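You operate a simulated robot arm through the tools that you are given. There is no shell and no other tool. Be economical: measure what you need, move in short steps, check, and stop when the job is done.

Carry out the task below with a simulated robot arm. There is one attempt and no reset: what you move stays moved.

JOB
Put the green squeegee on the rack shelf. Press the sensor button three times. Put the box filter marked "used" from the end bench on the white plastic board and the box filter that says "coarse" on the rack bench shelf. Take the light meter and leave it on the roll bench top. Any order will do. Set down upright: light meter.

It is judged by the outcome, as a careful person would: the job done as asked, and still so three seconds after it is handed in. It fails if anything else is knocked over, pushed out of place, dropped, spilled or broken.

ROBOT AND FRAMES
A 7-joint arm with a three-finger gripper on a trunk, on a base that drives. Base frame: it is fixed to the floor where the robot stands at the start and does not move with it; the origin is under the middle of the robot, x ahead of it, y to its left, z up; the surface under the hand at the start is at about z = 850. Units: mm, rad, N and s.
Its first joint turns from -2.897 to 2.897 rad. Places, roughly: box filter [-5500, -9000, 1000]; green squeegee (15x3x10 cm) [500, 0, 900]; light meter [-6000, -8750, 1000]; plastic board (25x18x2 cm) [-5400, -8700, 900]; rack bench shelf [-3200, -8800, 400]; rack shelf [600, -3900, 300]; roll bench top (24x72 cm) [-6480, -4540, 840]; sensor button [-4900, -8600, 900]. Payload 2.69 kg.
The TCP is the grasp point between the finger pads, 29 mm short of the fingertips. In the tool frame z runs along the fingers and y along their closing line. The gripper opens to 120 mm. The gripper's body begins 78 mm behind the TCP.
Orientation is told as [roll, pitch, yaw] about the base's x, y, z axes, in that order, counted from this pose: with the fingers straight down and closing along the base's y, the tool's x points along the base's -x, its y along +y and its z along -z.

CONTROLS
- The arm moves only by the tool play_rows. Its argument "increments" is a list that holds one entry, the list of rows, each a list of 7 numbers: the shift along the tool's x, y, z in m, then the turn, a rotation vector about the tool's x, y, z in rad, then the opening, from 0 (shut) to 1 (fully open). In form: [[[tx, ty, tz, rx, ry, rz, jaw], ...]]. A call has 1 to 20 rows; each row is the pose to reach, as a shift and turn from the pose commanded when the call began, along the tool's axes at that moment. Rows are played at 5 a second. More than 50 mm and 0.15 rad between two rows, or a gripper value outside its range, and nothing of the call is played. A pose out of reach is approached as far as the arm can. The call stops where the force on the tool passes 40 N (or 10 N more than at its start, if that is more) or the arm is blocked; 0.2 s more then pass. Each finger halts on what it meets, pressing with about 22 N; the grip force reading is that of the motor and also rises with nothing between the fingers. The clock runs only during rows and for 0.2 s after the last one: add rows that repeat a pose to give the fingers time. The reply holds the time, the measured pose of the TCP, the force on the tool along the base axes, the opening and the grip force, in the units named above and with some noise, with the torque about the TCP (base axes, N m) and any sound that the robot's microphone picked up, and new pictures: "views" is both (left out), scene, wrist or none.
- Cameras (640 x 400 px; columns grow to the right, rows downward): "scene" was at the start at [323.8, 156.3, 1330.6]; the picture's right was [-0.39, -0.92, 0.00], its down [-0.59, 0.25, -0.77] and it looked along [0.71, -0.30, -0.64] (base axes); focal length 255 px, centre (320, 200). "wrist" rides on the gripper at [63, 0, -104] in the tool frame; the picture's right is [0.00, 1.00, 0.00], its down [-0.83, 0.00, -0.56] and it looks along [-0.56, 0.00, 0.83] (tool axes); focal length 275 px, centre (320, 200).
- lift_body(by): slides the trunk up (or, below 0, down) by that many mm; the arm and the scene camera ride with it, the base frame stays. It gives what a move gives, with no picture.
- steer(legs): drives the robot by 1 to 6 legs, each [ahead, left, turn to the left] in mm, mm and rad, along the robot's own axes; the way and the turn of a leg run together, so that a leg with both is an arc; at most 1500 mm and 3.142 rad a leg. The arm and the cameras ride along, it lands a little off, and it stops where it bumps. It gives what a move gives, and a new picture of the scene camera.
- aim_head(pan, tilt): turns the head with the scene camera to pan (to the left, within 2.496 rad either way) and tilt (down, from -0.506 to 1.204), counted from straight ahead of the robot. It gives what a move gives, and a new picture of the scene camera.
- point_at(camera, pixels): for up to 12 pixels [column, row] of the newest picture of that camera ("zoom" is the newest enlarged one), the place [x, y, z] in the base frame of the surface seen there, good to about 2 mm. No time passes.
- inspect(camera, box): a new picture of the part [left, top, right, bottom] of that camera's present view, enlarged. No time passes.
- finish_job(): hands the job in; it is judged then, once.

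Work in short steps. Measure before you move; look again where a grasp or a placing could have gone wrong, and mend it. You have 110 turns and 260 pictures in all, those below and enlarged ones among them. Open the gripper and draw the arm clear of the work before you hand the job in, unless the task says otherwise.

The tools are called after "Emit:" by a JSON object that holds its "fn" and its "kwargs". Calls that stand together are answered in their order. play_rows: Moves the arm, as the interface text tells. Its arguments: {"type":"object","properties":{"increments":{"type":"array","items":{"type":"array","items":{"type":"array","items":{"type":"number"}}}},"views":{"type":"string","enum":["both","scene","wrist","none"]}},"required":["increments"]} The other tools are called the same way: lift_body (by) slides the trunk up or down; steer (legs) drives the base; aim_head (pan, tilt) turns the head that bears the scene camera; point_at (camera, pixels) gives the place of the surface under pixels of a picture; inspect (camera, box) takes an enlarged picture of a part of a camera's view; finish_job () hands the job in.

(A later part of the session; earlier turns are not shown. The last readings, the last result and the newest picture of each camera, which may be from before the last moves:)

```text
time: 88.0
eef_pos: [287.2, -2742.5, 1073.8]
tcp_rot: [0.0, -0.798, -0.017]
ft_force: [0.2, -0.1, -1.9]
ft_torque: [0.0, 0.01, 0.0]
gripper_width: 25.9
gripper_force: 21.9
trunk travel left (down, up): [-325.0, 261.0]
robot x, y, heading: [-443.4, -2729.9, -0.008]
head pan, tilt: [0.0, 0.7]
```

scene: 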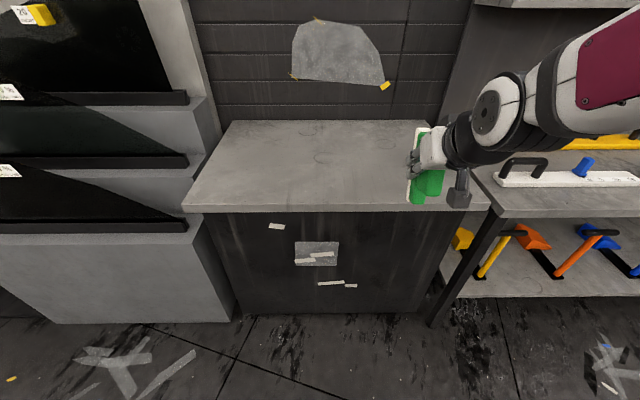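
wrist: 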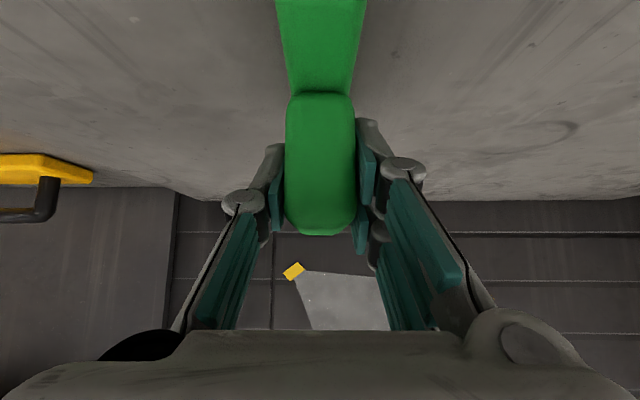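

Clear now. I drive forward 150 mm and turn the tool back to vertical at z≈1075 to see how the squeegee sits.

Emit:
{"fn": "steer", "kwargs": {"legs": [[150, 0, 0.008]]}}

Emit:
{"fn": "play_rows", "kwargs": {"increments": [[[-0.0117, 0, 0.012, 0, 0.133, 0, 0], [-0.0233, 0, 0.024, 0, 0.267, 0, 0], [-0.035, 0, 0.036, 0, 0.4, 0, 0], [-0.0467, 0, 0.048, 0, 0.533, 0, 0], [-0.0583, 0, 0.06, 0, 0.667, 0, 0], [-0.07, 0, 0.072, 0, 0.8, 0, 0], [-0.07, 0, 0.072, 0, 0.8, 0, 0]]], "views": "both"}}

Emit:
{"fn": "inspect", "kwargs": {"camera": "scene", "box": [360, 60, 520, 220]}}

```text
time: 89.4
eef_pos: [444.1, -2738.4, 1074.4]
tcp_rot: [0.0, -0.799, -0.011]
ft_force: [0.6, 0.1, -1.8]
ft_torque: [0.01, 0.03, 0.05]
gripper_width: 26.0
gripper_force: 22.0
trunk travel left (down, up): [-325.0, 261.0]
robot x, y, heading: [-291.4, -2737.9, -0.001]
head pan, tilt: [0.0, 0.7]
```

scene: 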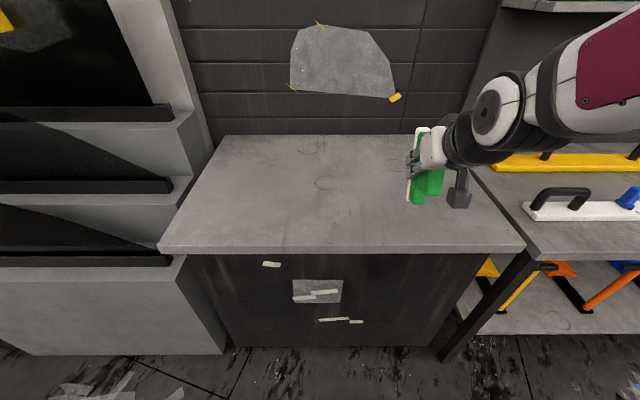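

```text
time: 91.0
eef_pos: [545.8, -2741.1, 1073.0]
tcp_rot: [0.001, 0.002, -0.01]
ft_force: [0.3, 0.8, -2.3]
ft_torque: [-0.02, -0.01, 0.0]
gripper_width: 25.9
gripper_force: 22.2
trunk travel left (down, up): [-325.0, 261.0]
robot x, y, heading: [-288.6, -2735.0, 0.002]
head pan, tilt: [0.0, 0.7]
```

scene: 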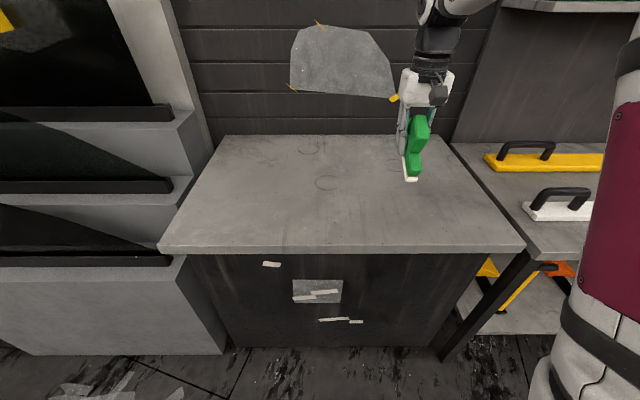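
wrist: 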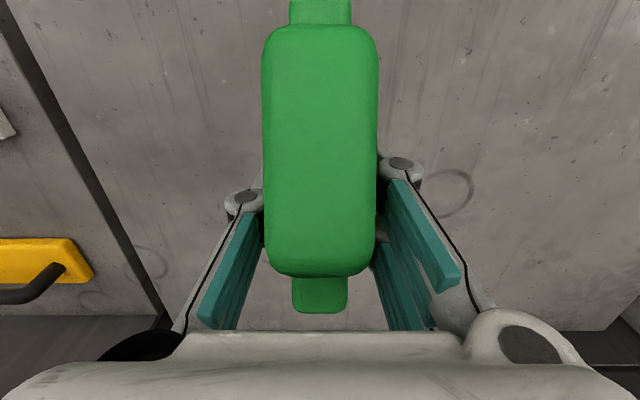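

```text
2.50 times, centred on (440, 140) of scene
```

zoom: 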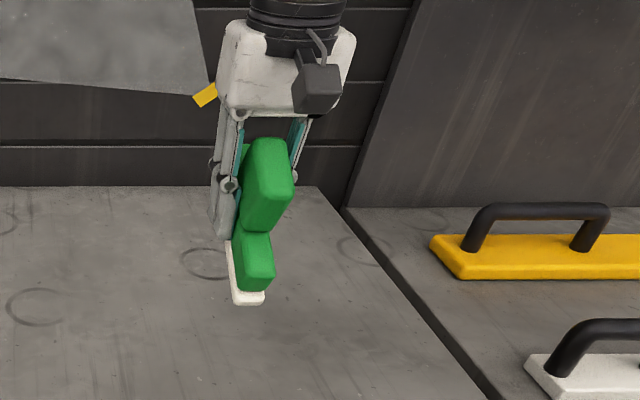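

The blade slants about 45°, its near end lowest. I measure the near end and handle before pressing it flat on the bench.

Emit:
{"fn": "point_at", "kwargs": {"camera": "zoom", "pixels": [[248, 298], [232, 290], [255, 265], [255, 235], [250, 210], [268, 160], [278, 145], [235, 245]]}}

```text
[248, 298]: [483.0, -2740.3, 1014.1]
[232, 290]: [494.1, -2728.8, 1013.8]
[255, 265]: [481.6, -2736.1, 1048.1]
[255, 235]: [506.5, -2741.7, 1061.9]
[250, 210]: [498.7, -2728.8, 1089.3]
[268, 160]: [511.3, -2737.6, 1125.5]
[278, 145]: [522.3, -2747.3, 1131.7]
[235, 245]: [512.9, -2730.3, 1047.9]
```

The near end hangs 60 mm below the TCP. I rotate the tool 0.6 rad further (pointing back toward the robot) to bring the blade level, and re-measure.

Emit:
{"fn": "play_rows", "kwargs": {"increments": [[[0, 0, 0, 0, 0.15, 0, 0], [0, 0, 0, 0, 0.3, 0, 0], [0, 0, 0, 0, 0.45, 0, 0], [0, 0, 0, 0, 0.6, 0, 0], [0, 0, 0, 0, 0.6, 0, 0]]], "views": "scene"}}

Emit:
{"fn": "inspect", "kwargs": {"camera": "scene", "box": [360, 60, 520, 220]}}

```text
time: 92.2
eef_pos: [545.1, -2740.4, 1073.1]
tcp_rot: [-0.003, 0.552, -0.007]
ft_force: [-0.6, 0.5, -1.6]
ft_torque: [0.0, 0.0, 0.02]
gripper_width: 26.2
gripper_force: 21.1
out of reach, approached as far as the arm can: row 4, 5
trunk travel left (down, up): [-325.0, 261.0]
robot x, y, heading: [-290.1, -2735.1, 0.004]
head pan, tilt: [0.0, 0.7]
```

scene: 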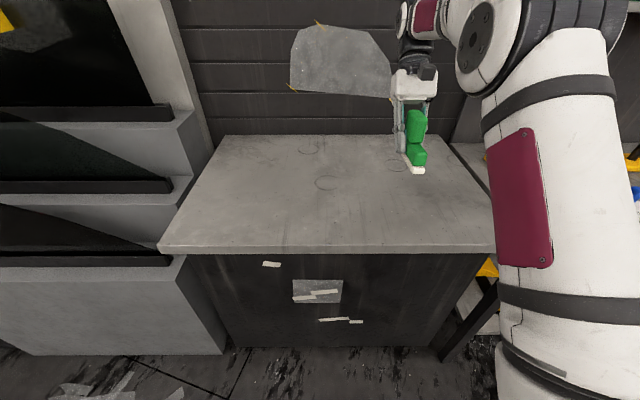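

```text
2.50 times, centred on (440, 140) of scene
```

zoom: 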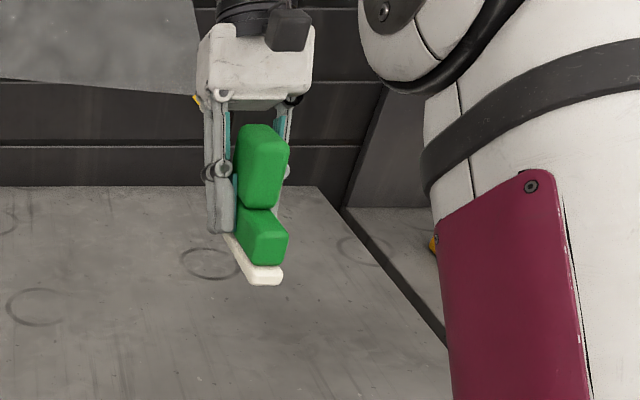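

Emit:
{"fn": "point_at", "kwargs": {"camera": "zoom", "pixels": [[262, 280], [265, 262], [262, 248], [240, 218], [262, 216], [262, 195], [262, 150], [225, 238], [248, 280], [262, 128], [220, 228]]}}

```text
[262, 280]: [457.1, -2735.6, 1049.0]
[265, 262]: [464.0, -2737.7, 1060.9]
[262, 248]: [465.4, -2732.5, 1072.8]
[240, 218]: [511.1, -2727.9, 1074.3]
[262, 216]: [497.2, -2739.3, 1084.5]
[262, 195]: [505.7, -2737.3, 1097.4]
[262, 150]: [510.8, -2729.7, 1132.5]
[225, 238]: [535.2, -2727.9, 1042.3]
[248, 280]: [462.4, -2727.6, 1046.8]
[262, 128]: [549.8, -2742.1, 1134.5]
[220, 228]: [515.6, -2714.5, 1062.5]
```

The blade is now level, about 29 mm below the TCP. I lower straight down to the bench with slow last steps.

Emit:
{"fn": "play_rows", "kwargs": {"increments": [[[-0.0236, 0, 0.0383, 0, 0, 0, 0], [-0.0472, 0, 0.0767, 0, 0, 0, 0], [-0.0708, 0, 0.115, 0, 0, 0, 0], [-0.0865, 0, 0.1406, 0, 0, 0, 0], [-0.0943, 0, 0.1534, 0, 0, 0, 0], [-0.098, 0, 0.159, 0, 0, 0, 0], [-0.0996, 0, 0.1619, 0, 0, 0, 0]]], "views": "scene"}}

Emit:
{"fn": "inspect", "kwargs": {"camera": "scene", "box": [340, 100, 480, 240]}}

```text
time: 93.8
eef_pos: [544.7, -2739.5, 885.9]
tcp_rot: [0.0, 0.547, -0.008]
ft_force: [0.1, -1.6, 14.3]
ft_torque: [0.08, -0.39, -0.04]
gripper_width: 26.0
gripper_force: 21.5
trunk travel left (down, up): [-325.0, 261.0]
robot x, y, heading: [-292.0, -2734.6, -0.002]
head pan, tilt: [0.0, 0.7]
```

scene: 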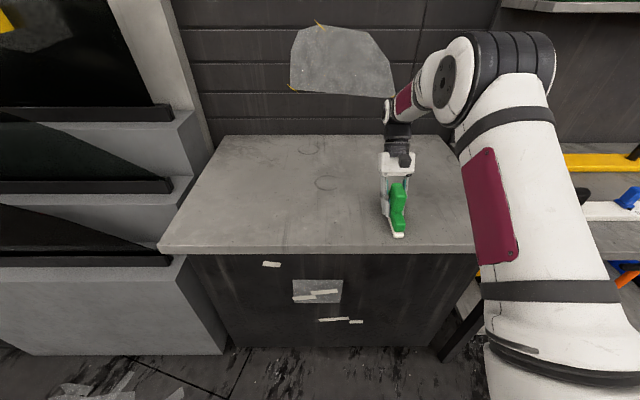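

```text
2.86 times, centred on (410, 170) of scene
```

zoom: 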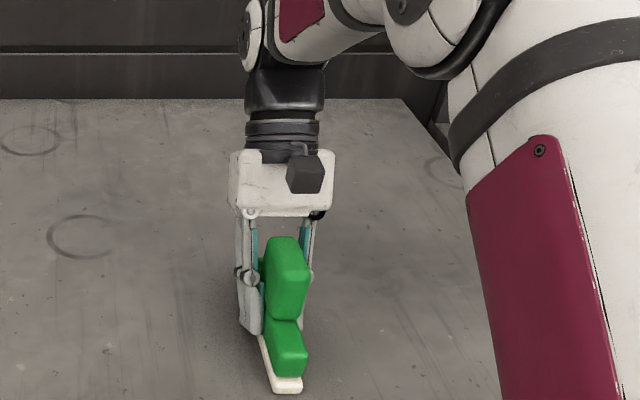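

Contact at 14 N and the blade lies along the bench. I open the fingers and check.

Emit:
{"fn": "play_rows", "kwargs": {"increments": [[[0, 0, 0, 0, 0, 0, 0.3], [0, 0, 0, 0, 0, 0, 0.6], [0, 0, 0, 0, 0, 0, 0.6]]], "views": "wrist"}}

Emit:
{"fn": "inspect", "kwargs": {"camera": "scene", "box": [340, 100, 480, 240]}}

```text
time: 94.6
eef_pos: [545.7, -2739.5, 883.9]
tcp_rot: [0.0, 0.55, -0.009]
ft_force: [-0.6, -0.1, -0.7]
ft_torque: [-0.03, -0.02, -0.01]
gripper_width: 72.3
gripper_force: 0.0
trunk travel left (down, up): [-325.0, 261.0]
robot x, y, heading: [-293.0, -2734.7, -0.001]
head pan, tilt: [0.0, 0.7]
```

wrist: 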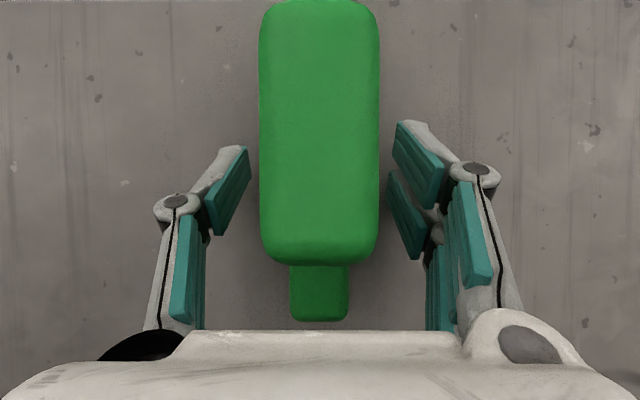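

```text
2.86 times, centred on (410, 170) of scene
```

zoom: 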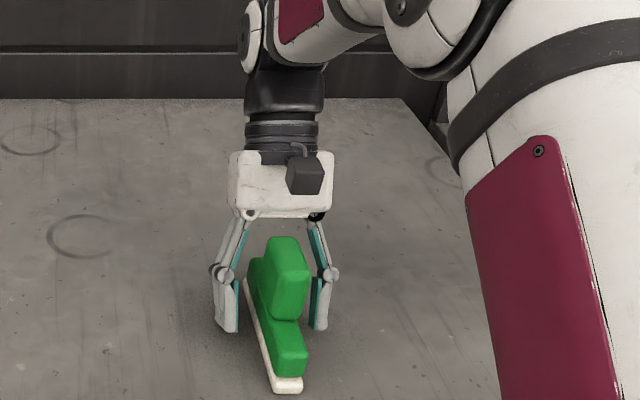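

It stands upright and free. I measure the handle for the new grasp.

Emit:
{"fn": "point_at", "kwargs": {"camera": "zoom", "pixels": [[284, 385], [290, 345], [288, 290], [285, 245], [275, 238], [295, 238], [262, 262], [248, 285], [305, 300]]}}

```text
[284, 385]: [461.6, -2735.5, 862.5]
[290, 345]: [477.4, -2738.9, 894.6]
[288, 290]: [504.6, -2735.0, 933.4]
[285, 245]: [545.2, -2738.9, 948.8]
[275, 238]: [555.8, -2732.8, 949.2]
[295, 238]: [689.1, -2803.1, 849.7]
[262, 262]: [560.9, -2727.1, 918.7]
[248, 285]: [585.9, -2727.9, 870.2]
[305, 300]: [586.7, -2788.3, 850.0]
```

Handle spans x 505–555 at z up to 950. I raise to z≈926, tilt to −0.8 rad around the handle's middle and close.

Emit:
{"fn": "play_rows", "kwargs": {"increments": [[[0.0348, 0, -0.0279, 0, 0, 0, 0.65], [0.0348, 0, -0.0279, 0, -0.15, 0, 0.65], [0.0348, 0, -0.0279, 0, -0.3, 0, 0.65], [0.0348, 0, -0.0279, 0, -0.45, 0, 0.65], [0.0348, 0, -0.0279, 0, -0.6, 0, 0.65], [0.0348, 0, -0.0279, 0, -0.75, 0, 0.65], [0.0348, 0, -0.0279, 0, -0.9, 0, 0.65], [0.0348, 0, -0.0279, 0, -1.05, 0, 0.65], [0.0348, 0, -0.0279, 0, -1.2, 0, 0.65], [0.0348, 0, -0.0279, 0, -1.35, 0, 0.65], [0.0348, 0, -0.0279, 0, -1.35, 0, 0.65], [0.0348, 0, -0.0279, 0, -1.35, 0, 0], [0.0348, 0, -0.0279, 0, -1.35, 0, 0], [0.0348, 0, -0.0279, 0, -1.35, 0, 0]]], "views": "both"}}

```text
time: 97.6
eef_pos: [528.9, -2739.7, 925.9]
tcp_rot: [0.001, -0.799, -0.008]
ft_force: [-1.3, -0.7, 0.3]
ft_torque: [-0.08, -0.18, -0.05]
gripper_width: 27.8
gripper_force: 22.3
trunk travel left (down, up): [-325.0, 261.0]
robot x, y, heading: [-292.9, -2737.0, -0.002]
head pan, tilt: [0.0, 0.7]
```

scene: 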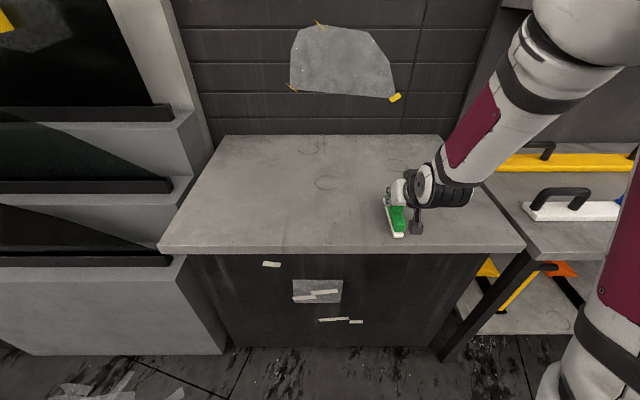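
wrist: 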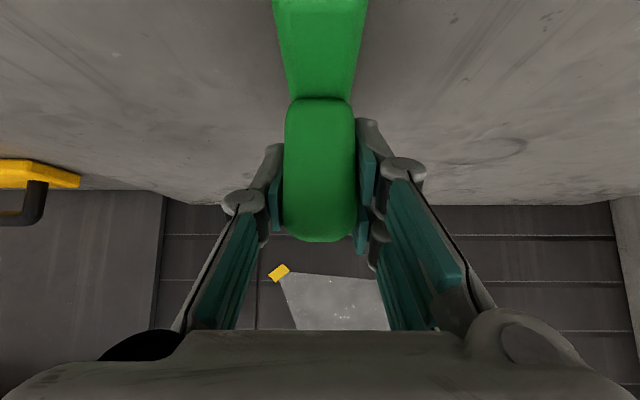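

Good grip. I lift 150 mm, back 80 mm, strafe right past the cart, then back off diagonally to y≈-4260, x≈-620.

Emit:
{"fn": "play_rows", "kwargs": {"increments": [[[-0.0287, 0, -0.0279, 0, 0, 0, 0], [-0.0574, 0, -0.0557, 0, 0, 0, 0], [-0.086, 0, -0.0836, 0, 0, 0, 0], [-0.1076, 0, -0.1045, 0, 0, 0, 0]]], "views": "none"}}

Emit:
{"fn": "steer", "kwargs": {"legs": [[-80, 0, 0], [0, -900, 0], [-250, -620, 0]]}}

```text
time: 98.6
eef_pos: [528.9, -2736.9, 1072.1]
tcp_rot: [0.0, -0.799, -0.009]
ft_force: [-0.1, 0.2, -2.2]
ft_torque: [-0.04, 0.05, 0.0]
gripper_width: 27.6
gripper_force: 21.9
trunk travel left (down, up): [-325.0, 261.0]
robot x, y, heading: [-289.5, -2737.5, 0.002]
head pan, tilt: [0.0, 0.7]
```

```text
time: 107.2
eef_pos: [202.1, -4218.1, 1073.0]
tcp_rot: [0.0, -0.8, -0.007]
ft_force: [0.4, -0.6, -2.2]
ft_torque: [-0.01, 0.01, 0.0]
gripper_width: 27.7
gripper_force: 21.9
trunk travel left (down, up): [-325.0, 261.0]
robot x, y, heading: [-616.7, -4224.1, 0.002]
head pan, tilt: [0.0, 0.7]
```

scene: 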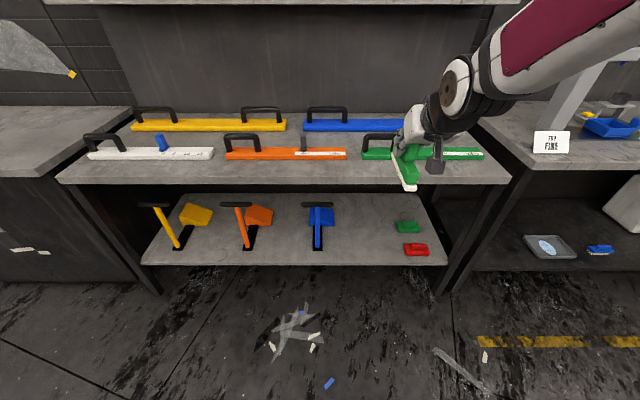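

I measure the blue tool's bar end and the red/green items to choose the lane.

Emit:
{"fn": "point_at", "kwargs": {"camera": "scene", "pixels": [[333, 205], [302, 205], [317, 245], [335, 215], [404, 248], [398, 228], [365, 245], [365, 210], [400, 252]]}}

Emit:
{"fn": "lift_body", "kwargs": {"by": -325}}

```text
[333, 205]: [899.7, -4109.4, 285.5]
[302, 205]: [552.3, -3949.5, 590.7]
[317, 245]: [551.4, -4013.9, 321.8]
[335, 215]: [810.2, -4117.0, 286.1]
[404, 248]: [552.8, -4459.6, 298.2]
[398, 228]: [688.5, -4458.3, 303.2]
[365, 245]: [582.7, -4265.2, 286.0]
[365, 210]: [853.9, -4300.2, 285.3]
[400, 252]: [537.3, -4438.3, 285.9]
```

```text
time: 110.4
eef_pos: [201.3, -4218.0, 748.5]
tcp_rot: [-0.003, -0.799, -0.006]
ft_force: [0.9, 0.4, -1.7]
ft_torque: [0.0, 0.01, -0.01]
gripper_width: 27.6
gripper_force: 21.7
trunk travel left (down, up): [0.0, 586.0]
robot x, y, heading: [-611.8, -4218.0, 0.006]
head pan, tilt: [0.0, 0.7]
```

Lane at y≈-4250 is free (blue bar ends at -4080, red starts at -4440). I lower the arm 345 mm in front of the shelf, outside it.

Emit:
{"fn": "play_rows", "kwargs": {"increments": [[[0.031, 0, 0.0301, 0, 0, 0, 0], [0.062, 0, 0.0602, 0, 0, 0, 0], [0.093, 0, 0.0903, 0, 0, 0, 0], [0.124, 0, 0.1204, 0, 0, 0, 0], [0.155, 0, 0.1505, 0, 0, 0, 0], [0.186, 0, 0.1806, 0, 0, 0, 0], [0.217, 0, 0.2107, 0, 0, 0, 0], [0.248, 0, 0.2408, 0, 0, 0, 0], [0.248, 0, 0.2408, 0, 0, 0, 0]]], "views": "scene"}}

```text
time: 112.4
eef_pos: [204.3, -4217.3, 401.7]
tcp_rot: [0.001, -0.8, -0.006]
ft_force: [0.7, -0.2, -1.5]
ft_torque: [-0.01, 0.02, 0.01]
gripper_width: 27.9
gripper_force: 22.2
out of reach, approached as far as the arm can: row 5
trunk travel left (down, up): [0.0, 586.0]
robot x, y, heading: [-615.9, -4223.3, 0.005]
head pan, tilt: [0.0, 0.7]
```

scene: 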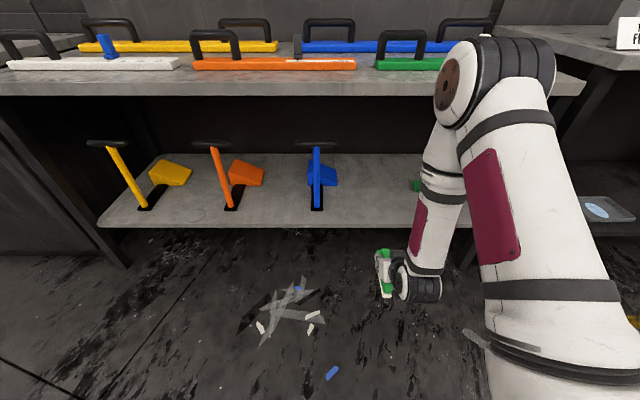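

Reached, with tilt kept. I check how far forward the elbow and forearm are, as they must stay clear of the bench edge (x 442, z 795–850).

Emit:
{"fn": "point_at", "kwargs": {"camera": "scene", "pixels": [[445, 85], [455, 60], [436, 150], [432, 185], [420, 230], [480, 50], [445, 120], [460, 130], [400, 285], [385, 292], [430, 215]]}}

```text
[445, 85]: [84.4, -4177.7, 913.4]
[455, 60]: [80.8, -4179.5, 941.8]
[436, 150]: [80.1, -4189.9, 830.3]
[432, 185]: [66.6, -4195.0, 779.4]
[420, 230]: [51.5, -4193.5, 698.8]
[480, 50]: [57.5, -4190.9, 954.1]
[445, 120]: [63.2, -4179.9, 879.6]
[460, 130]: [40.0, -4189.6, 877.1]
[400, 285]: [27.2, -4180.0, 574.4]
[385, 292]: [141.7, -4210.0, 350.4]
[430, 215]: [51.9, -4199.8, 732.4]
```

The elbow front would reach the bench edge, so I extend the arm forward 140 mm first and see how the elbow moves relative to the TCP.

Emit:
{"fn": "play_rows", "kwargs": {"increments": [[[-0.0325, 0, 0.0335, 0, 0, 0, 0], [-0.065, 0, 0.067, 0, 0, 0, 0], [-0.0976, 0, 0.1004, 0, 0, 0, 0], [-0.0976, 0, 0.1004, 0, 0, 0, 0]]], "views": "scene"}}

Emit:
{"fn": "point_at", "kwargs": {"camera": "scene", "pixels": [[445, 85], [440, 100], [455, 70], [430, 150], [435, 130], [420, 200], [410, 230]]}}

```text
time: 113.4
eef_pos: [345.3, -4217.8, 402.3]
tcp_rot: [0.001, -0.799, -0.006]
ft_force: [0.9, -0.3, -1.9]
ft_torque: [0.01, -0.03, 0.01]
gripper_width: 27.6
gripper_force: 22.0
trunk travel left (down, up): [0.0, 586.0]
robot x, y, heading: [-614.6, -4225.4, 0.007]
head pan, tilt: [0.0, 0.7]
```

scene: 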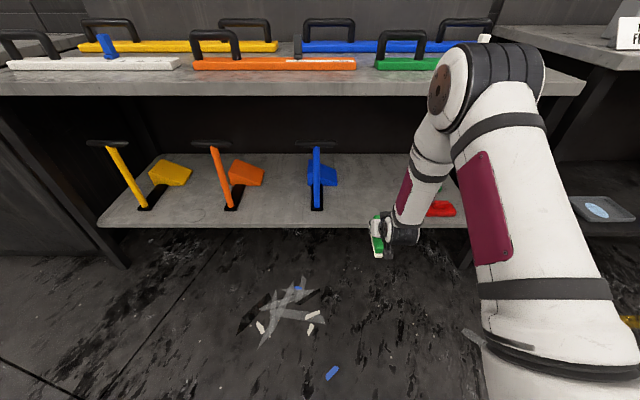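

```text
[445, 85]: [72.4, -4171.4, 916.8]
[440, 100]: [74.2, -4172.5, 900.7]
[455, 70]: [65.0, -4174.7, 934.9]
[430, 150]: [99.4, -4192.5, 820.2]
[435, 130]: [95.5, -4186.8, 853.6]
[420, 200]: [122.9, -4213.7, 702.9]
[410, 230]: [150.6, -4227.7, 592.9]
```

The arm extended with the elbow staying put, so driving 225 mm forward leaves ~45 mm to the bench edge. I shift right 33 mm and drive in.

Emit:
{"fn": "steer", "kwargs": {"legs": [[0, -33, 0], [222, 0, -0.006]]}}

Emit:
{"fn": "point_at", "kwargs": {"camera": "scene", "pixels": [[430, 130], [425, 200]]}}

```text
time: 115.5
eef_pos: [562.8, -4251.2, 403.6]
tcp_rot: [-0.001, -0.8, -0.006]
ft_force: [0.3, 0.6, -2.1]
ft_torque: [-0.03, 0.0, 0.03]
gripper_width: 27.8
gripper_force: 22.1
trunk travel left (down, up): [0.0, 586.0]
robot x, y, heading: [-397.3, -4253.7, 0.001]
head pan, tilt: [0.0, 0.7]
```

scene: 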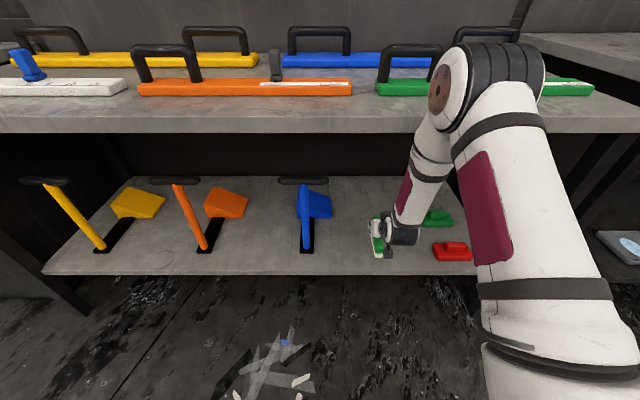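

```text
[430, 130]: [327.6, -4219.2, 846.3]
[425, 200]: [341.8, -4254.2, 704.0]
```

In place at x 563, y −4251. I nudge 15 mm forward and lower 41 mm to the shelf.

Emit:
{"fn": "play_rows", "kwargs": {"increments": [[[-0.0105, 0, 0.0108, 0, 0, 0, 0], [0.0038, 0, 0.0247, 0, 0, 0, 0], [0.0131, 0, 0.0338, 0, 0, 0, 0], [0.0189, 0, 0.0394, 0, 0, 0, 0], [0.0189, 0, 0.0394, 0, 0, 0, 0]]], "views": "both"}}

Emit:
{"fn": "inspect", "kwargs": {"camera": "scene", "box": [320, 180, 480, 280]}}

```text
time: 116.7
eef_pos: [578.8, -4252.5, 361.1]
tcp_rot: [0.0, -0.8, -0.006]
ft_force: [0.6, 0.2, -2.2]
ft_torque: [0.01, 0.03, 0.0]
gripper_width: 28.0
gripper_force: 21.8
trunk travel left (down, up): [0.0, 586.0]
robot x, y, heading: [-398.5, -4248.7, 0.003]
head pan, tilt: [0.0, 0.7]
```

scene: 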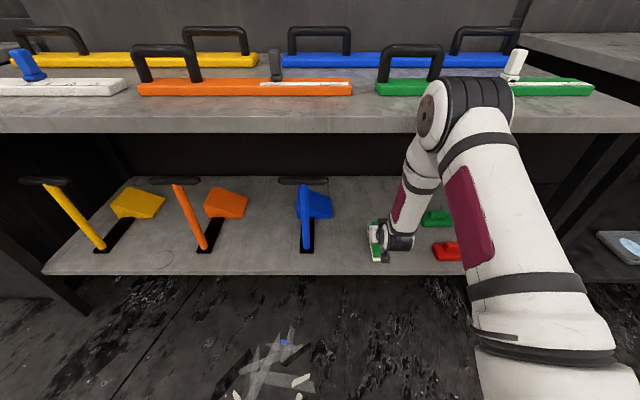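
wrist: 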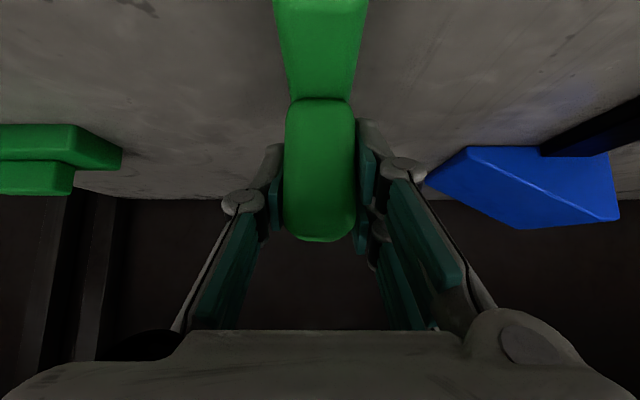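

```text
4.00 times, centred on (400, 230) of scene
```

zoom: 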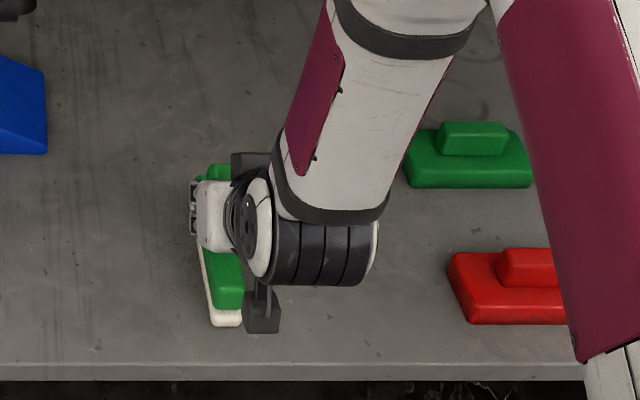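

No contact yet (−2 N). I go down in 1.5 mm steps up to 5 mm.

Emit:
{"fn": "play_rows", "kwargs": {"increments": [[[0.0011, 0, 0.001, 0, 0, 0, 0], [0.0022, 0, 0.0021, 0, 0, 0, 0], [0.0025, 0, 0.0024, 0, 0, 0, 0]]], "views": "none"}}

```text
time: 117.5
eef_pos: [579.9, -4251.1, 360.6]
tcp_rot: [0.001, -0.804, -0.007]
ft_force: [0.4, -3.8, 15.8]
ft_torque: [-0.22, -0.39, 0.03]
gripper_width: 28.1
gripper_force: 22.1
trunk travel left (down, up): [0.0, 586.0]
robot x, y, heading: [-395.6, -4257.0, 0.004]
head pan, tilt: [0.0, 0.7]
```

Contact felt (16 N). I open the fingers and withdraw 110 mm along the tool axis.

Emit:
{"fn": "play_rows", "kwargs": {"increments": [[[0, 0, 0, 0, 0, 0, 0.25], [0, 0, 0, 0, 0, 0, 0.5], [0, 0, 0, 0, 0, 0, 0.5], [0, 0, -0.03, 0, 0, 0, 0.5], [0, 0, -0.07, 0, 0, 0, 0.5], [0, 0, -0.11, 0, 0, 0, 0.5]]], "views": "both"}}

Emit:
{"fn": "steer", "kwargs": {"legs": [[-330, 0, 0]]}}

```text
time: 118.9
eef_pos: [497.6, -4250.5, 434.7]
tcp_rot: [0.0, -0.799, -0.006]
ft_force: [0.8, 0.5, 0.8]
ft_torque: [0.02, 0.02, -0.01]
gripper_width: 60.3
gripper_force: 0.0
trunk travel left (down, up): [0.0, 586.0]
robot x, y, heading: [-397.4, -4256.2, -0.002]
head pan, tilt: [0.0, 0.7]
```

scene: 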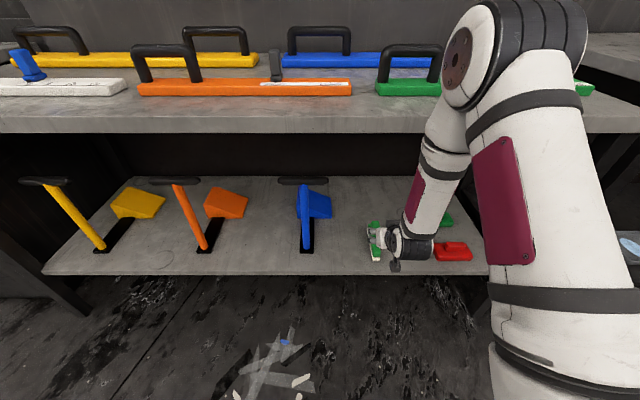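
wrist: 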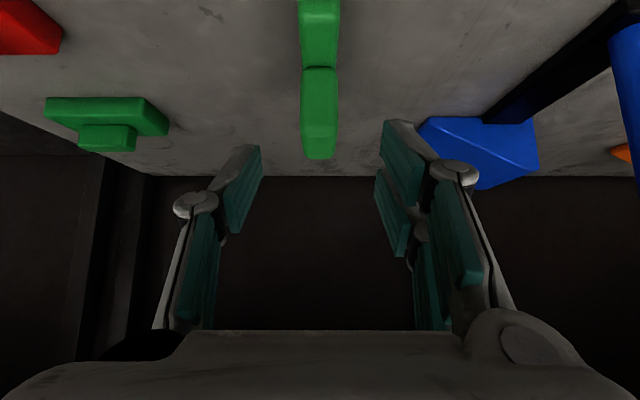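

```text
time: 121.1
eef_pos: [153.8, -4250.0, 434.4]
tcp_rot: [0.001, -0.799, -0.001]
ft_force: [0.3, -0.4, 0.6]
ft_torque: [0.03, -0.03, 0.0]
gripper_width: 59.9
gripper_force: 0.0
trunk travel left (down, up): [0.0, 586.0]
robot x, y, heading: [-735.9, -4253.7, 0.008]
head pan, tilt: [0.0, 0.7]
```

scene: 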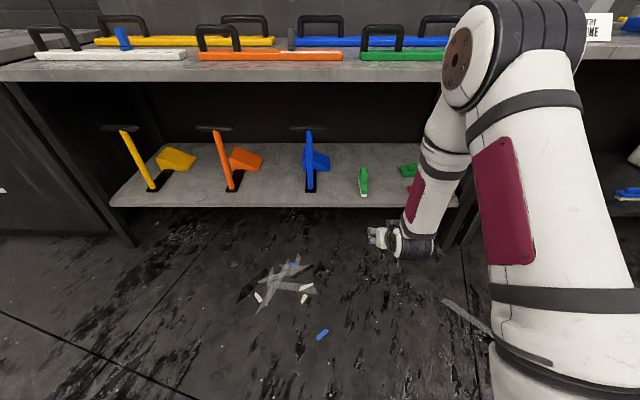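

The squeegee stands upright on the rack shelf. I raise the trunk and fold the arm to a travel pose.

Emit:
{"fn": "lift_body", "kwargs": {"by": 325}}

Emit:
{"fn": "play_rows", "kwargs": {"increments": [[[-0.0139, 0, -0.033, 0, 0.08, 0, 0.5], [-0.0278, 0, -0.066, 0, 0.16, 0, 0.5], [-0.0417, 0, -0.099, 0, 0.24, 0, 0.5], [-0.0556, 0, -0.132, 0, 0.32, 0, 0.5], [-0.0695, 0, -0.165, 0, 0.4, 0, 0.5], [-0.0834, 0, -0.198, 0, 0.48, 0, 0.5], [-0.0973, 0, -0.231, 0, 0.56, 0, 0.5], [-0.111, 0, -0.264, 0, 0.64, 0, 0.5], [-0.125, 0, -0.297, 0, 0.72, 0, 0.5], [-0.139, 0, -0.33, 0, 0.8, 0, 0.5], [-0.139, 0, -0.33, 0, 0.8, 0, 0.5]]], "views": "none"}}

Emit:
{"fn": "aim_head", "kwargs": {"pan": -1.3, "tilt": 0.3}}

```text
time: 124.3
eef_pos: [155.4, -4248.8, 760.1]
tcp_rot: [0.0, -0.8, -0.002]
ft_force: [0.0, -0.9, 0.4]
ft_torque: [0.0, -0.01, -0.03]
gripper_width: 60.3
gripper_force: 0.1
trunk travel left (down, up): [-325.0, 261.0]
robot x, y, heading: [-740.4, -4255.1, 0.011]
head pan, tilt: [0.0, 0.7]
```

```text
time: 126.7
eef_pos: [16.2, -4247.6, 1092.4]
tcp_rot: [0.001, 0.002, -0.003]
ft_force: [0.6, -0.3, -0.3]
ft_torque: [-0.01, -0.03, 0.0]
gripper_width: 60.1
gripper_force: 0.0
trunk travel left (down, up): [-325.0, 261.0]
robot x, y, heading: [-739.8, -4255.4, 0.003]
head pan, tilt: [0.0, 0.7]
```

```text
time: 128.2
eef_pos: [15.7, -4247.5, 1092.2]
tcp_rot: [-0.001, 0.0, -0.002]
ft_force: [-0.7, 0.1, 0.0]
ft_torque: [-0.01, -0.02, -0.03]
gripper_width: 60.1
gripper_force: 0.1
trunk travel left (down, up): [-325.0, 261.0]
robot x, y, heading: [-738.6, -4255.6, 0.006]
head pan, tilt: [-1.3, 0.3]
```

scene: 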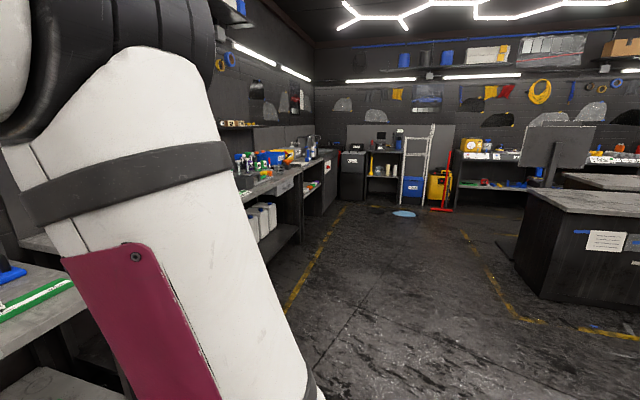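

Next are the far benches. I locate obstacles on the way: the island at right, the wet spot (403,213), and the far benches.

Emit:
{"fn": "point_at", "kwargs": {"camera": "scene", "pixels": [[520, 260], [530, 215], [500, 250], [403, 213], [440, 205], [490, 185], [345, 195], [290, 270], [560, 310], [380, 190], [600, 175]]}}

Emit:
{"fn": "aim_head", "kwargs": {"pan": -2.0, "tilt": 0.3}}

```text
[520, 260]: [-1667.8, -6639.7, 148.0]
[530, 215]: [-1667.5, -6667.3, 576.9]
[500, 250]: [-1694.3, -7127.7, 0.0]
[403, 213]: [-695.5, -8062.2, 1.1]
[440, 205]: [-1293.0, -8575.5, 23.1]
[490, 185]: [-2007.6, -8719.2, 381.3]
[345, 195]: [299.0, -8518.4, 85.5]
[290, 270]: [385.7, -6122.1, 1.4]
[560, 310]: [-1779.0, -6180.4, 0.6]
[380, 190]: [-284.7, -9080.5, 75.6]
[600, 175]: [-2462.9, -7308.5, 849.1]
```

```text
time: 129.3
eef_pos: [16.3, -4247.2, 1092.8]
tcp_rot: [-0.001, 0.0, -0.002]
ft_force: [-0.3, 0.9, 0.5]
ft_torque: [-0.01, 0.02, -0.01]
gripper_width: 59.9
gripper_force: 0.1
trunk travel left (down, up): [-325.0, 261.0]
robot x, y, heading: [-743.9, -4255.7, 0.008]
head pan, tilt: [-2.0, 0.3]
```

scene: 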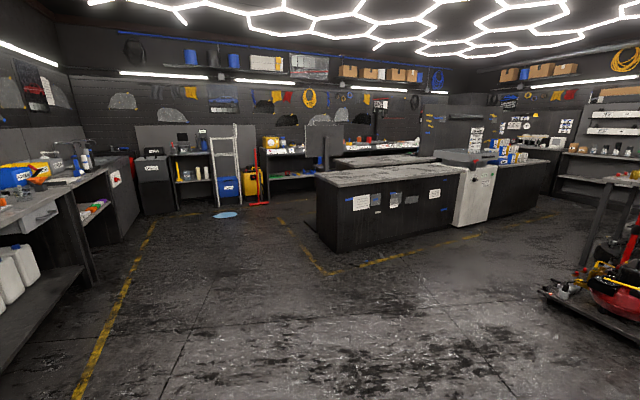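

Emit:
{"fn": "inspect", "kwargs": {"camera": "scene", "box": [250, 90, 600, 290]}}

Emit:
{"fn": "point_at", "kwargs": {"camera": "scene", "pixels": [[335, 245], [455, 225], [470, 220], [540, 190], [550, 205], [455, 175], [360, 160], [420, 160], [330, 150], [560, 180], [590, 205], [500, 160]]}}

```text
1.83 times, centred on (425, 190) of scene
```

zoom: 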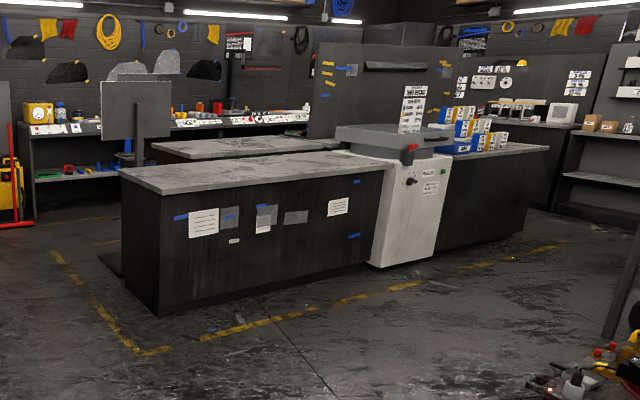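

```text
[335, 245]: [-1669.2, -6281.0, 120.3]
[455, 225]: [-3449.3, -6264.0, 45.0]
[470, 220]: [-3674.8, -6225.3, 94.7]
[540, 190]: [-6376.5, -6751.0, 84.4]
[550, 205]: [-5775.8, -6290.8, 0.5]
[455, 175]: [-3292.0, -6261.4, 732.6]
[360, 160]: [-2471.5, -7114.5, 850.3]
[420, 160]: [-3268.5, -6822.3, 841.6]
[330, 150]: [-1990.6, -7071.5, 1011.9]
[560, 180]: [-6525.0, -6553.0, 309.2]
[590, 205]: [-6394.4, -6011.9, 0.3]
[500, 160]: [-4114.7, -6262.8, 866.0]
```

I turn right and drive 3 m down the aisle, then look toward the lane behind the island.

Emit:
{"fn": "steer", "kwargs": {"legs": [[0, 0, -1.575], [1500, 0, 0], [1500, 0, 0]]}}

Emit:
{"fn": "aim_head", "kwargs": {"pan": -1.0, "tilt": 0.35}}

```text
time: 147.3
eef_pos: [-678.5, -7991.7, 1090.9]
tcp_rot: [-0.001, 0.0, -1.595]
ft_force: [-0.5, -0.3, 1.0]
ft_torque: [-0.04, 0.01, 0.04]
gripper_width: 60.0
gripper_force: 0.2
trunk travel left (down, up): [-325.0, 261.0]
robot x, y, heading: [-666.4, -7232.2, -1.588]
head pan, tilt: [-2.0, 0.3]
```

scene: 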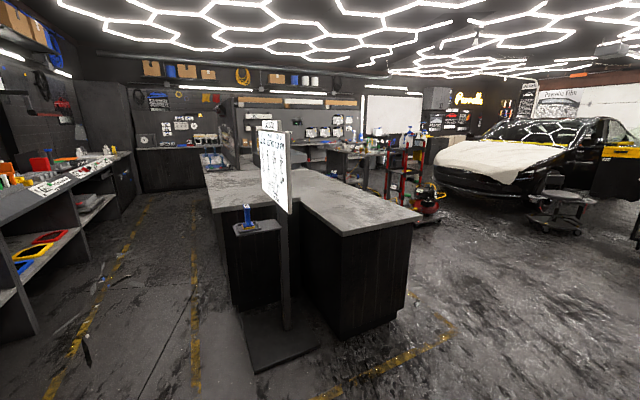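

```text
time: 148.6
eef_pos: [-677.3, -7992.2, 1091.6]
tcp_rot: [0.001, 0.001, -1.593]
ft_force: [-0.1, -0.5, -0.3]
ft_torque: [0.01, 0.01, 0.01]
gripper_width: 60.1
gripper_force: 0.0
trunk travel left (down, up): [-325.0, 261.0]
robot x, y, heading: [-668.6, -7235.3, -1.586]
head pan, tilt: [-1.0, 0.351]
```

scene: 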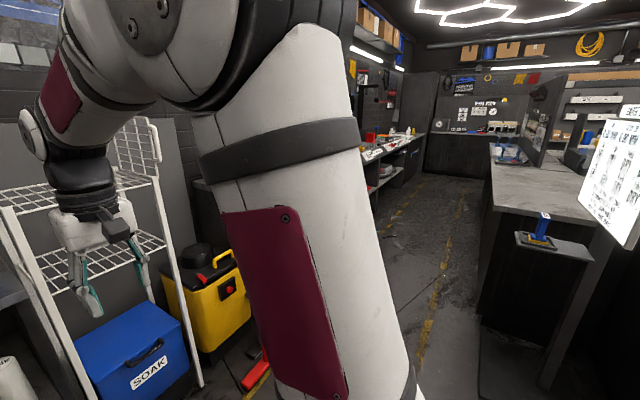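

The lane behind the island is visible. I measure its width and the obstacles: kiosk, island back edge, left bench front, end bench.

Emit:
{"fn": "point_at", "kwargs": {"camera": "scene", "pixels": [[480, 345], [490, 290], [492, 190], [375, 200], [395, 185], [418, 165], [430, 300], [450, 200], [430, 150], [485, 160], [515, 240], [400, 270]]}}

Emit:
{"fn": "inspect", "kwargs": {"camera": "scene", "box": [340, 60, 600, 260]}}

```text
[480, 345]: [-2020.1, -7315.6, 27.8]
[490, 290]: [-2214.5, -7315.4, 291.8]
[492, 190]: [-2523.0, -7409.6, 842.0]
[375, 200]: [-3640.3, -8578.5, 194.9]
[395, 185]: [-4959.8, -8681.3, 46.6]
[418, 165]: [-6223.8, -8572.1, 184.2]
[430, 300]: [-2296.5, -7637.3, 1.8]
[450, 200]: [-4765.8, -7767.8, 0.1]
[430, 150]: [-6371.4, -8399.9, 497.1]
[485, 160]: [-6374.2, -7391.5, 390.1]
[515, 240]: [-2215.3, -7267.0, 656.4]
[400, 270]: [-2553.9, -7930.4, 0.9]
```

```text
2.00 times, centred on (470, 160) of scene
```

zoom: 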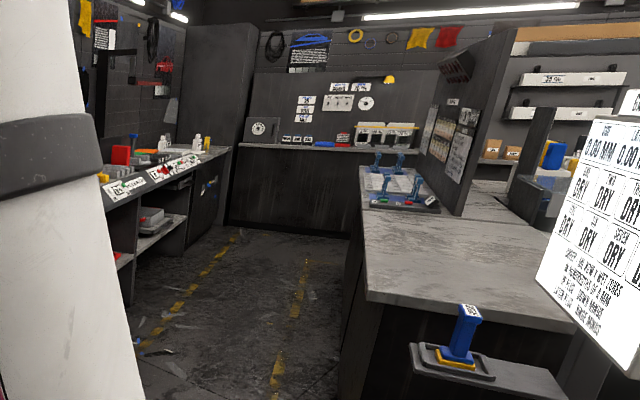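

The lane between y −8480 and −7410 is free (~1.07 m). I raise the trunk for clearance, turn to face west, strafe into the lane centre and advance to x≈-2200.

Emit:
{"fn": "lift_body", "kwargs": {"by": 150}}

Emit:
{"fn": "steer", "kwargs": {"legs": [[0, 0, -1.556], [0, 700, 0], [1400, 0, 0]]}}

Emit:
{"fn": "aim_head", "kwargs": {"pan": 0.9, "tilt": 0.6}}

```text
time: 150.3
eef_pos: [-677.7, -7991.2, 1240.8]
tcp_rot: [0.001, 0.001, -1.595]
ft_force: [0.4, 0.3, -0.1]
ft_torque: [-0.01, 0.01, 0.0]
gripper_width: 60.0
gripper_force: 0.0
trunk travel left (down, up): [-475.0, 111.0]
robot x, y, heading: [-663.7, -7237.0, -1.584]
head pan, tilt: [-1.0, 0.351]
```

```text
time: 164.5
eef_pos: [-2833.8, -7950.1, 1241.7]
tcp_rot: [0.0, 0.0, -3.142]
ft_force: [0.7, 0.0, -0.2]
ft_torque: [-0.03, 0.06, -0.01]
gripper_width: 60.1
gripper_force: 0.0
trunk travel left (down, up): [-475.0, 111.0]
robot x, y, heading: [-2076.1, -7944.0, -3.132]
head pan, tilt: [-1.0, 0.351]
```

scene: 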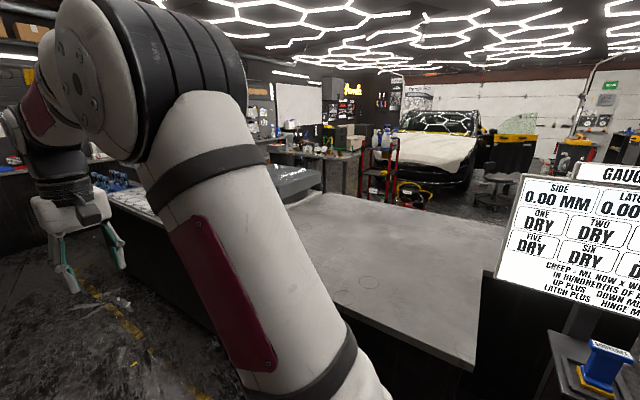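

```text
time: 166.4
eef_pos: [-2834.4, -7949.8, 1241.7]
tcp_rot: [0.0, 0.0, -3.142]
ft_force: [-0.9, -0.5, -0.1]
ft_torque: [0.01, -0.01, 0.01]
gripper_width: 60.3
gripper_force: 0.0
trunk travel left (down, up): [-475.0, 111.0]
robot x, y, heading: [-2076.2, -7939.9, -3.13]
head pan, tilt: [0.901, 0.6]
```

scene: 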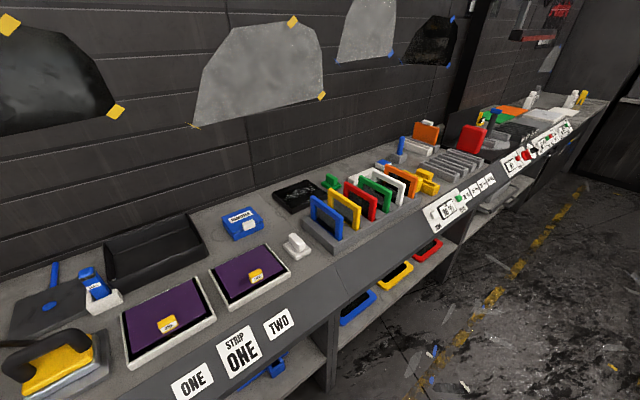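

The left bench holds gauges; the lane goes on. I advance 2600 mm and look left at the bench around x −5000…−6000.

Emit:
{"fn": "steer", "kwargs": {"legs": [[1300, 0, 0], [1300, 0, -0.01]]}}

Emit:
{"fn": "aim_head", "kwargs": {"pan": 0.75, "tilt": 0.6}}

```text
time: 178.8
eef_pos: [-5386.1, -7907.0, 1242.1]
tcp_rot: [0.0, 0.0, 3.118]
ft_force: [0.4, 0.7, 0.0]
ft_torque: [-0.01, 0.02, 0.03]
gripper_width: 59.9
gripper_force: 0.1
trunk travel left (down, up): [-475.0, 111.0]
robot x, y, heading: [-4633.6, -7913.2, 3.126]
head pan, tilt: [0.901, 0.6]
```

scene: 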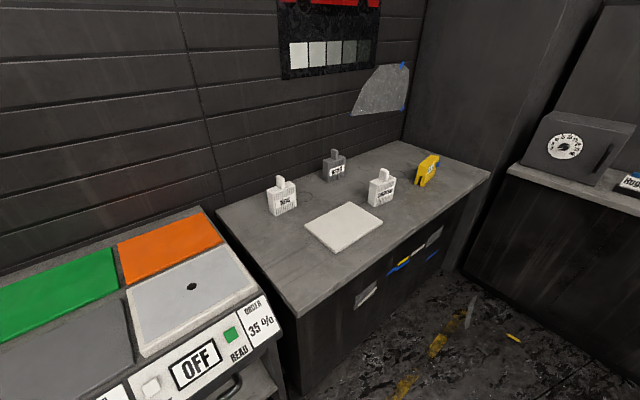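

```text
time: 179.5
eef_pos: [-5386.6, -7906.6, 1242.3]
tcp_rot: [-0.001, -0.001, 3.118]
ft_force: [0.2, -0.2, -0.1]
ft_torque: [0.01, -0.02, 0.01]
gripper_width: 60.0
gripper_force: 0.0
trunk travel left (down, up): [-475.0, 111.0]
robot x, y, heading: [-4627.0, -7917.9, 3.125]
head pan, tilt: [0.75, 0.6]
```

scene: 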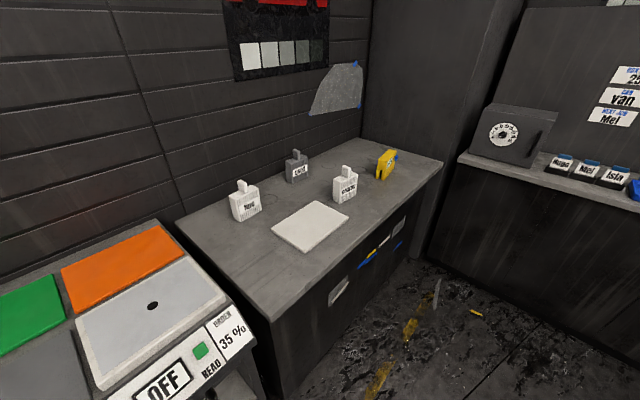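

The end bench shows three tagged box filters, the white board and the yellow light meter; at left is a panel with buttons. I enlarge both.

Emit:
{"fn": "inspect", "kwargs": {"camera": "scene", "box": [210, 120, 450, 270]}}

Emit:
{"fn": "point_at", "kwargs": {"camera": "scene", "pixels": [[245, 205], [241, 184], [297, 170], [297, 153], [345, 188], [346, 170], [387, 165], [310, 225], [200, 350], [273, 225], [348, 213], [318, 202]]}}

Emit:
{"fn": "aim_head", "kwargs": {"pan": 1.3, "tilt": 0.8}}

```text
2.67 times, centred on (330, 195) of scene
```

zoom: 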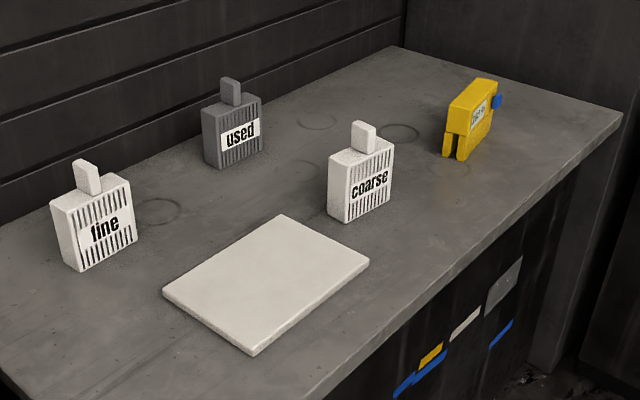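

```text
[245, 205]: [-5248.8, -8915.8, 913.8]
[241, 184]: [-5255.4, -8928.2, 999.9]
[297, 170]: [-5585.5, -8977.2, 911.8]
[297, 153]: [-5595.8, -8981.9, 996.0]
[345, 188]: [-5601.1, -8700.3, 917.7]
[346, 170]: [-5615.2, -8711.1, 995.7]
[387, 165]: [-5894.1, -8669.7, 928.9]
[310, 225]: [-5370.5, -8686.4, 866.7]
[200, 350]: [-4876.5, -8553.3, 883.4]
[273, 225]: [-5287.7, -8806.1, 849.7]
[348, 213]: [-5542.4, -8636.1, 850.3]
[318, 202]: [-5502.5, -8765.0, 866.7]
```

```text
time: 180.5
eef_pos: [-5385.7, -7907.4, 1241.8]
tcp_rot: [0.0, -0.001, 3.119]
ft_force: [0.2, -1.4, 0.6]
ft_torque: [0.04, 0.0, 0.01]
gripper_width: 60.0
gripper_force: 0.0
trunk travel left (down, up): [-475.0, 111.0]
robot x, y, heading: [-4627.3, -7918.3, 3.123]
head pan, tilt: [1.3, 0.799]
```

scene: 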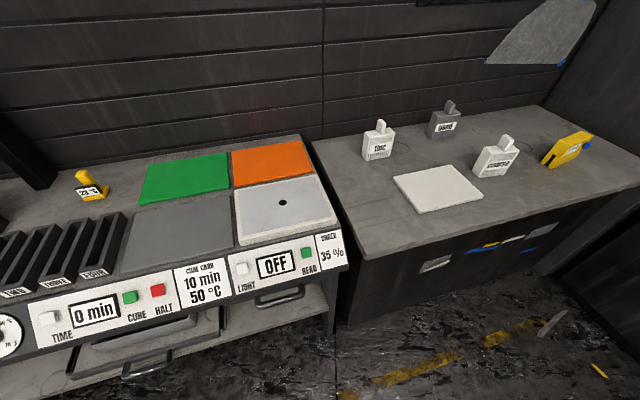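

The panel shows TIME/CURE/HALT buttons and a LIGHT / "OFF" / READ group under the sensor plate. I zoom and measure them.

Emit:
{"fn": "inspect", "kwargs": {"camera": "scene", "box": [220, 180, 360, 310]}}

Emit:
{"fn": "point_at", "kwargs": {"camera": "scene", "pixels": [[242, 268], [306, 253], [275, 265], [283, 203], [48, 320], [130, 297], [157, 290], [88, 180], [330, 250]]}}

```text
3.08 times, centred on (290, 245) of scene
```

zoom: 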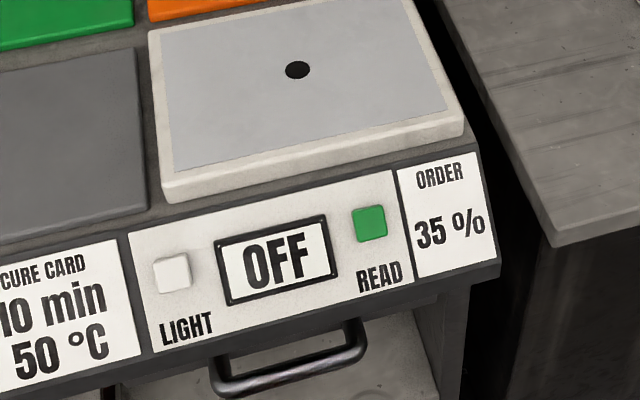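

```text
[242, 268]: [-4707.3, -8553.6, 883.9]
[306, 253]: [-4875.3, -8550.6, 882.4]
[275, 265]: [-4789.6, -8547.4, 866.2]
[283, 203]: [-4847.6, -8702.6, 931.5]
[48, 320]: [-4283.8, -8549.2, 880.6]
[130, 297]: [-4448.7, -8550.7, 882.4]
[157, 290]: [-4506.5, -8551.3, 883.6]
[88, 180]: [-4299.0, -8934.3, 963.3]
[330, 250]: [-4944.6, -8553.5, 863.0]
```

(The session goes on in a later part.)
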